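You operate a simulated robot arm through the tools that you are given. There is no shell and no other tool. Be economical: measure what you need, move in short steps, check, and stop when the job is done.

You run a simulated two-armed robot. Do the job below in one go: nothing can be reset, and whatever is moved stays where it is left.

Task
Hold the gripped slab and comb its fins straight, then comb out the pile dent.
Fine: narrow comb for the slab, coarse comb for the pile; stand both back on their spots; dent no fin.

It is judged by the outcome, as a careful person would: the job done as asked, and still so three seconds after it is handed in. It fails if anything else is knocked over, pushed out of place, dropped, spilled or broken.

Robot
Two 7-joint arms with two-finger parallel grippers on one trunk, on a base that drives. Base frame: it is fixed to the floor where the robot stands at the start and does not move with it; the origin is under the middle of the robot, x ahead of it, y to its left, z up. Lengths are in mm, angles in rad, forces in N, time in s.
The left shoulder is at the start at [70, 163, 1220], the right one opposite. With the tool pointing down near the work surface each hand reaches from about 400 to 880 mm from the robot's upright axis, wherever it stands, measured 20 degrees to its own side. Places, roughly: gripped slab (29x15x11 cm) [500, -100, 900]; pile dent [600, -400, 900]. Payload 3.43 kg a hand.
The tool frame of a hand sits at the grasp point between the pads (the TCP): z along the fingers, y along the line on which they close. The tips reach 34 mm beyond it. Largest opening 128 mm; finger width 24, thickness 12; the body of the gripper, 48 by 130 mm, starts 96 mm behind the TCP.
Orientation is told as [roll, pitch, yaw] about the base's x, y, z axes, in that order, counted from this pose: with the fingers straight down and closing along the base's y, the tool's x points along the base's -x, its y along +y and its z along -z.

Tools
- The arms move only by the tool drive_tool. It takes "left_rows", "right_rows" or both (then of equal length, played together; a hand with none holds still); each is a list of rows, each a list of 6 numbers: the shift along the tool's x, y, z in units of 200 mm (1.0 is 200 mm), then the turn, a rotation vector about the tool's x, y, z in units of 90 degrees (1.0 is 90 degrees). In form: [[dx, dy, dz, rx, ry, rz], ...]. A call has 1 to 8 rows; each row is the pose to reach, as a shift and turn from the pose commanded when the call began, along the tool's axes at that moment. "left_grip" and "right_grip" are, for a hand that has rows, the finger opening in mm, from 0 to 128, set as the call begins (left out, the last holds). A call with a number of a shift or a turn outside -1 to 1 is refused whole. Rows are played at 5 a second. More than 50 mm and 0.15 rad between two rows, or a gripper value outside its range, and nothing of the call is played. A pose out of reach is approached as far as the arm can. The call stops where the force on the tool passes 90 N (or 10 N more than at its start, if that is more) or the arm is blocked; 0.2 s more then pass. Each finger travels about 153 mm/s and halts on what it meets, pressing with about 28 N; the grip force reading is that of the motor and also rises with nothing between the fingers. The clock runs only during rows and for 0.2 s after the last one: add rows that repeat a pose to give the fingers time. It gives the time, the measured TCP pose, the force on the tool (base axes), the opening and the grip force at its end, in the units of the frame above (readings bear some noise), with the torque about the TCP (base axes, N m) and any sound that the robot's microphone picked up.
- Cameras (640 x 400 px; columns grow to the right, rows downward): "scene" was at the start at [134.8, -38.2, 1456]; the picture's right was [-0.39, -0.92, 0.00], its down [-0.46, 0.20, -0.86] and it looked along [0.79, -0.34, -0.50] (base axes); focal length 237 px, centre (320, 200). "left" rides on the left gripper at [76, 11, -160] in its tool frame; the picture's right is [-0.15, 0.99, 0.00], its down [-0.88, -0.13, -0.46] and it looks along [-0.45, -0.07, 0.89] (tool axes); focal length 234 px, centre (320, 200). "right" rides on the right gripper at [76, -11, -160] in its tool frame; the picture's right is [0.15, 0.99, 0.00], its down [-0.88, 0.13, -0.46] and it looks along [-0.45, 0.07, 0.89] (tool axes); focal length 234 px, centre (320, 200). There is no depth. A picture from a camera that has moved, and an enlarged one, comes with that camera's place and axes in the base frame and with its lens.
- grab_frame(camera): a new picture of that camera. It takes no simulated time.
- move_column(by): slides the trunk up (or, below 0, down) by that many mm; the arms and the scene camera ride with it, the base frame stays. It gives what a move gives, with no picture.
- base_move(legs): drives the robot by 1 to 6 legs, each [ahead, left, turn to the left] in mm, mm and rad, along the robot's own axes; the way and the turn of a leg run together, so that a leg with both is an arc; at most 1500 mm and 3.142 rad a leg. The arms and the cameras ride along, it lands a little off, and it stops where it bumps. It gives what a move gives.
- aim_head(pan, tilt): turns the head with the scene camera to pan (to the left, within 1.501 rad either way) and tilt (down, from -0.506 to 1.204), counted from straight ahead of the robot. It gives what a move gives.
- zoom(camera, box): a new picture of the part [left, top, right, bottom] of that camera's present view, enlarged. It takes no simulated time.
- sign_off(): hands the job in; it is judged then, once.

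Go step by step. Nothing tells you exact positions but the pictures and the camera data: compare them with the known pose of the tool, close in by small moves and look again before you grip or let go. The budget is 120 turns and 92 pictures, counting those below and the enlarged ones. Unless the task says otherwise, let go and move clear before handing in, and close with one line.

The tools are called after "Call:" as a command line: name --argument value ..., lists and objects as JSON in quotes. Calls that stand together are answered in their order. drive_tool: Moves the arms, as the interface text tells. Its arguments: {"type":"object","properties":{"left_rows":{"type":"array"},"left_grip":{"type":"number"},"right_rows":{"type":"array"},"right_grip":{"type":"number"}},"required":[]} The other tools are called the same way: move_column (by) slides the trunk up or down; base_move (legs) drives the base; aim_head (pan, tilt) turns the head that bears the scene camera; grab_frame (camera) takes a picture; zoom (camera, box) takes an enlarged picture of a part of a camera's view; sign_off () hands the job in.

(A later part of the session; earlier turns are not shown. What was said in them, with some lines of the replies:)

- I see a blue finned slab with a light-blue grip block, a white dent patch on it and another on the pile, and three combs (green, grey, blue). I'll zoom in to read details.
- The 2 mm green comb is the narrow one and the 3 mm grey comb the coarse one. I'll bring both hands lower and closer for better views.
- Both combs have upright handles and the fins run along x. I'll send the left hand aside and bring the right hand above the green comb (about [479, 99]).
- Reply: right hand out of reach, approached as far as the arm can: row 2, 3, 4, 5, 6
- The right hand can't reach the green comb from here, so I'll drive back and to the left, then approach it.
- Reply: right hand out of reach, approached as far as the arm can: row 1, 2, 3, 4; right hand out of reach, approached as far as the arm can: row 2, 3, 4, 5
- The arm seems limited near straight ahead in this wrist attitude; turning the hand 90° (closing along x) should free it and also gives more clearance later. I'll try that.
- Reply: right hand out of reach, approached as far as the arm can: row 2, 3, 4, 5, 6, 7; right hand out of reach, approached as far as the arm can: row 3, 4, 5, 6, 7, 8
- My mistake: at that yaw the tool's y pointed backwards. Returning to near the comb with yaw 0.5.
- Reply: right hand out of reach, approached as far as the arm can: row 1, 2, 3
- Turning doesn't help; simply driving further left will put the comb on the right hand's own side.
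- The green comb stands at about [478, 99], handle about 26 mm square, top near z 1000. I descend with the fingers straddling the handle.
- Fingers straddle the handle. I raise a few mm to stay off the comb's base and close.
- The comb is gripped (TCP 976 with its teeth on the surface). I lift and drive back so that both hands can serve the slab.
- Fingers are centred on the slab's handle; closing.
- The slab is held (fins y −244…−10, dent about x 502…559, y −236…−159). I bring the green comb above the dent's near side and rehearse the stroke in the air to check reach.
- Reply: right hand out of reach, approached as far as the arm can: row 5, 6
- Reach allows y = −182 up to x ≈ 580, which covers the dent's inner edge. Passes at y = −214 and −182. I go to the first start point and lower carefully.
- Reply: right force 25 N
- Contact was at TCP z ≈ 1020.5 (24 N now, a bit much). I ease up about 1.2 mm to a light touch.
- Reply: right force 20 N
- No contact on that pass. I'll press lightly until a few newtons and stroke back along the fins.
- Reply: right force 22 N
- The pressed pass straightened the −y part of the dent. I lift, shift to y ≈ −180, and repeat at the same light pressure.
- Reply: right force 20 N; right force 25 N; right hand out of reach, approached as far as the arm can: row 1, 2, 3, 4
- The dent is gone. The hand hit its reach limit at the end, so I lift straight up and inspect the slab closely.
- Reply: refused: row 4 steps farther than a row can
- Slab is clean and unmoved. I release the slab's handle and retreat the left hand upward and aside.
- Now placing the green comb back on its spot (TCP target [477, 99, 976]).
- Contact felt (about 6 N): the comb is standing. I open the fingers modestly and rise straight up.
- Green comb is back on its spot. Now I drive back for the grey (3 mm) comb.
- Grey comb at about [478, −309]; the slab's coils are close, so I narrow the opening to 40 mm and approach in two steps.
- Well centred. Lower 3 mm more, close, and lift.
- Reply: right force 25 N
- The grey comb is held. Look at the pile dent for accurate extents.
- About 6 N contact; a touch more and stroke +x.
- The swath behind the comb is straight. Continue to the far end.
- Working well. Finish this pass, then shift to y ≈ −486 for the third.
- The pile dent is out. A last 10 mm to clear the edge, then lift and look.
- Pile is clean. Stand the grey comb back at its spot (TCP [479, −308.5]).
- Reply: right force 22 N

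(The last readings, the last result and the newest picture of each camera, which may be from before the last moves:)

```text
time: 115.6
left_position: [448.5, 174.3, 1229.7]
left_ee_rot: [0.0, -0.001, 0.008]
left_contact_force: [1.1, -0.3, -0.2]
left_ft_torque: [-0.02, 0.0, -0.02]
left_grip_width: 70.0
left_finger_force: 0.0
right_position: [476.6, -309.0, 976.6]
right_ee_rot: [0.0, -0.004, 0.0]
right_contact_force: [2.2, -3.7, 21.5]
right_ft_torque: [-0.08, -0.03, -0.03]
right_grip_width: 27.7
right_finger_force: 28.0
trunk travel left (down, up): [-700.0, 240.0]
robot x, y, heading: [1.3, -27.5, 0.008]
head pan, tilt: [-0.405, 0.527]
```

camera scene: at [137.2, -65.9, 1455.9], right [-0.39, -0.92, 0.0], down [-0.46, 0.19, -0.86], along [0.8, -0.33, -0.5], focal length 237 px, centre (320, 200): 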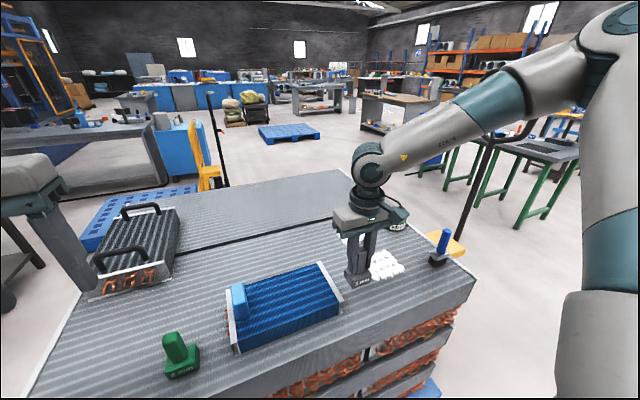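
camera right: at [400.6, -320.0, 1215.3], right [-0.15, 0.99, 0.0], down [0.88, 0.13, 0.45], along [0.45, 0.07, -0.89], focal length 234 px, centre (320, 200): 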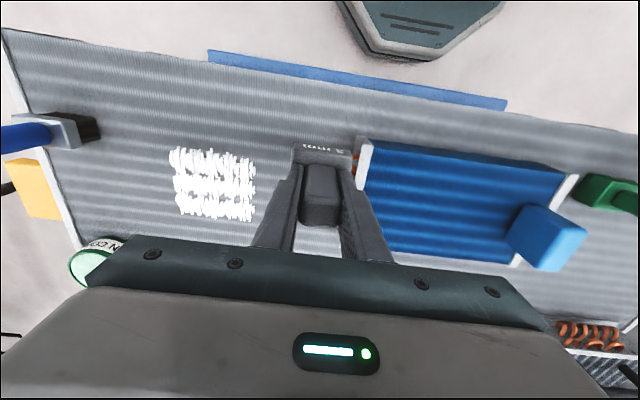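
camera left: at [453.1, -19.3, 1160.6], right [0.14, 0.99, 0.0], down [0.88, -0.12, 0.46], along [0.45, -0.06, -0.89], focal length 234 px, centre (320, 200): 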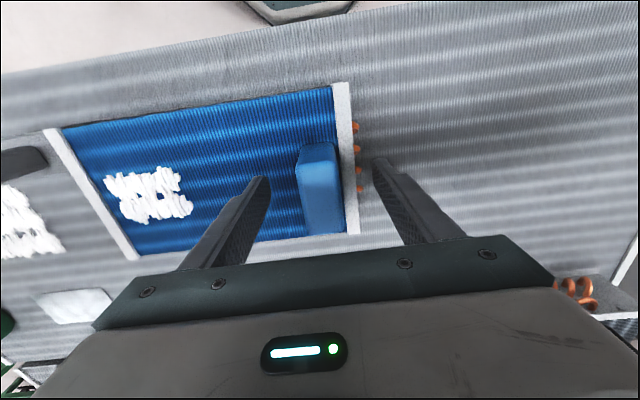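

Comb is standing; ease the pressure by 1 mm, open to 42 mm, rise straight up.

Call:
drive_tool --right_rows '[[0, 0, -0.004, 0, 0, 0], [0, 0, -0.004, 0, 0, 0]]'

Call:
drive_tool --right_rows '[[0, 0, 0, 0, 0, 0], [0, 0, 0, 0, 0, 0], [0, 0, -0.1, 0, 0, 0], [0, 0, -0.3, 0, 0, 0], [0, 0, -0.55, 0, 0, 0], [0, 0, -0.8, 0, 0, 0], [0, 0, -0.8, 0, 0, 0]]' --right_grip 42

Call:
zoom --camera "right" --box '[240, 110, 400, 210]'

Call:
grab_frame --camera "scene"

```text
time: 116.2
left_position: [446.8, 176.1, 1230.9]
left_ee_rot: [0.001, -0.002, 0.009]
left_contact_force: [0.4, -0.1, -0.3]
left_ft_torque: [-0.01, -0.01, 0.01]
left_grip_width: 70.1
left_finger_force: 0.1
right_position: [477.5, -308.4, 975.6]
right_ee_rot: [0.0, -0.004, 0.002]
right_contact_force: [3.9, -3.2, 23.4]
right_ft_torque: [-0.05, -0.25, 0.0]
right_grip_width: 27.7
right_finger_force: 28.3
trunk travel left (down, up): [-700.0, 240.0]
robot x, y, heading: [2.4, -25.8, 0.007]
head pan, tilt: [-0.405, 0.527]
```

```text
time: 117.8
left_position: [448.9, 173.7, 1229.7]
left_ee_rot: [-0.001, -0.001, 0.007]
left_contact_force: [-0.8, -0.5, 0.0]
left_ft_torque: [-0.02, -0.01, 0.0]
left_grip_width: 70.5
left_finger_force: 0.1
right_position: [479.3, -310.0, 1136.6]
right_ee_rot: [0.0, 0.0, 0.001]
right_contact_force: [-0.2, 0.6, -0.5]
right_ft_torque: [-0.03, 0.01, -0.03]
right_grip_width: 42.0
right_finger_force: 0.0
trunk travel left (down, up): [-700.0, 240.0]
robot x, y, heading: [4.3, -29.3, 0.01]
head pan, tilt: [-0.405, 0.527]
```

```text
4.00 times, centred on (320, 160) of right
camera zoom: at [401.6, -321.7, 1297.4], right [-0.15, 0.99, 0.0], down [0.88, 0.13, 0.46], along [0.45, 0.07, -0.89], focal length 937 px, centre (320, 360)
```

zoom: 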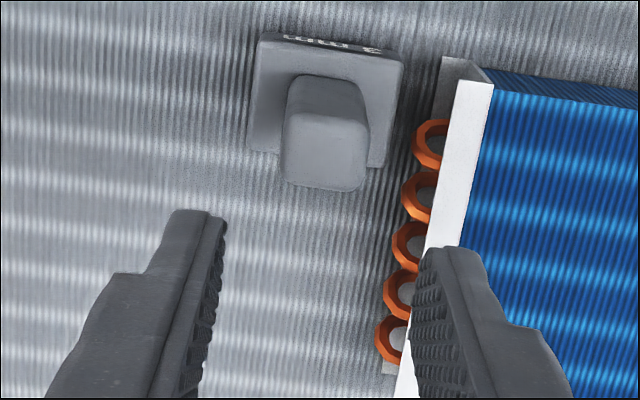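

```text
19 pictures are left
camera scene: at [136.9, -65.8, 1455.9], right [-0.39, -0.92, 0.0], down [-0.46, 0.19, -0.86], along [0.8, -0.33, -0.5], focal length 237 px, centre (320, 200)
```

scene: 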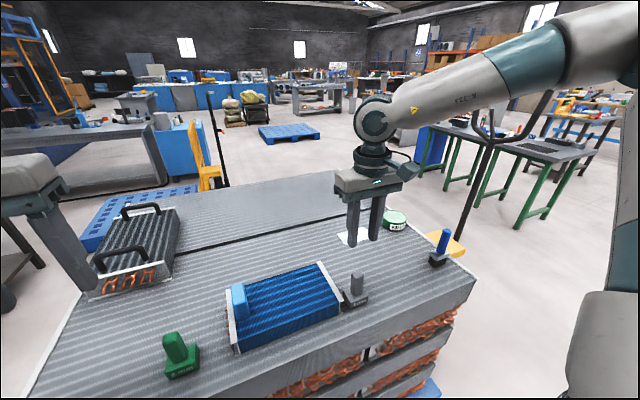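

Both combs are back in place. A last close check of the slab and pile surfaces after raising the right hand clear.

Call:
drive_tool --right_rows '[[0.15, -0.15, -0.1, 0, 0, 0], [0.3, -0.3, -0.2, 0, 0, 0], [0.4, -0.5, -0.3, 0, 0, 0], [0.4, -0.5, -0.3, 0, 0, 0]]'

Call:
zoom --camera "scene" --box '[220, 210, 476, 370]'

Call:
zoom --camera "right" --box '[160, 80, 480, 260]'

```text
time: 118.8
left_position: [449.0, 176.5, 1229.0]
left_ee_rot: [0.0, 0.001, 0.01]
left_contact_force: [0.2, 0.8, -0.2]
left_ft_torque: [-0.02, -0.01, -0.03]
left_grip_width: 70.2
left_finger_force: 0.1
right_position: [398.0, -410.0, 1195.1]
right_ee_rot: [-0.003, 0.001, 0.002]
right_contact_force: [0.3, 1.5, -0.4]
right_ft_torque: [-0.01, 0.01, -0.01]
right_grip_width: 41.9
right_finger_force: 0.0
trunk travel left (down, up): [-700.0, 240.0]
robot x, y, heading: [2.2, -27.4, 0.006]
head pan, tilt: [-0.405, 0.527]
```

```text
2.50 times, centred on (348, 290) of scene
camera zoom: at [136.6, -64.6, 1456.0], right [-0.39, -0.92, 0.0], down [-0.46, 0.19, -0.86], along [0.8, -0.33, -0.5], focal length 591 px, centre (250, -25)
```

zoom: 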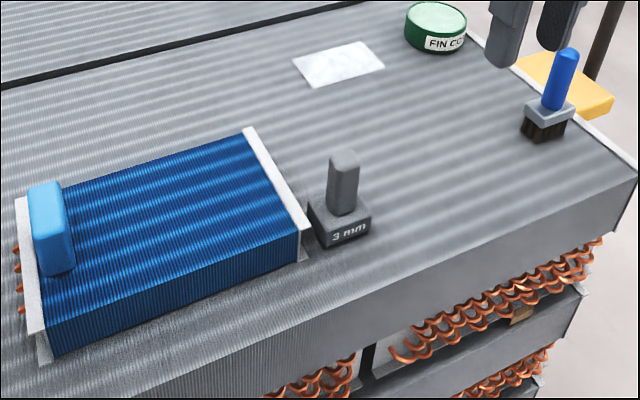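

```text
2.00 times, centred on (320, 170) of right
camera zoom: at [320.3, -421.4, 1356.4], right [-0.15, 0.99, 0.0], down [0.88, 0.13, 0.46], along [0.45, 0.07, -0.89], focal length 468 px, centre (320, 260)
```

zoom: 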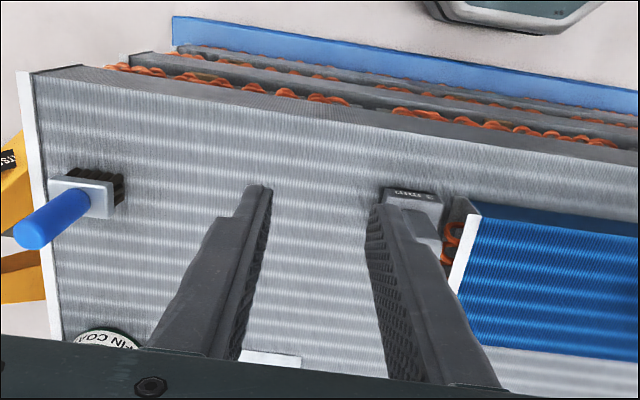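

The slab and pile surfaces look straight, both combs stand on their spots, and both hands are clear.

Call:
sign_off

```text
The job is handed in.
```

I held the slab by its grip and combed its fins straight with the narrow 2 mm comb. I then combed out the pile dent with the coarse 3 mm comb; both combs are back on their spots, and the last pictures show no dented fins.
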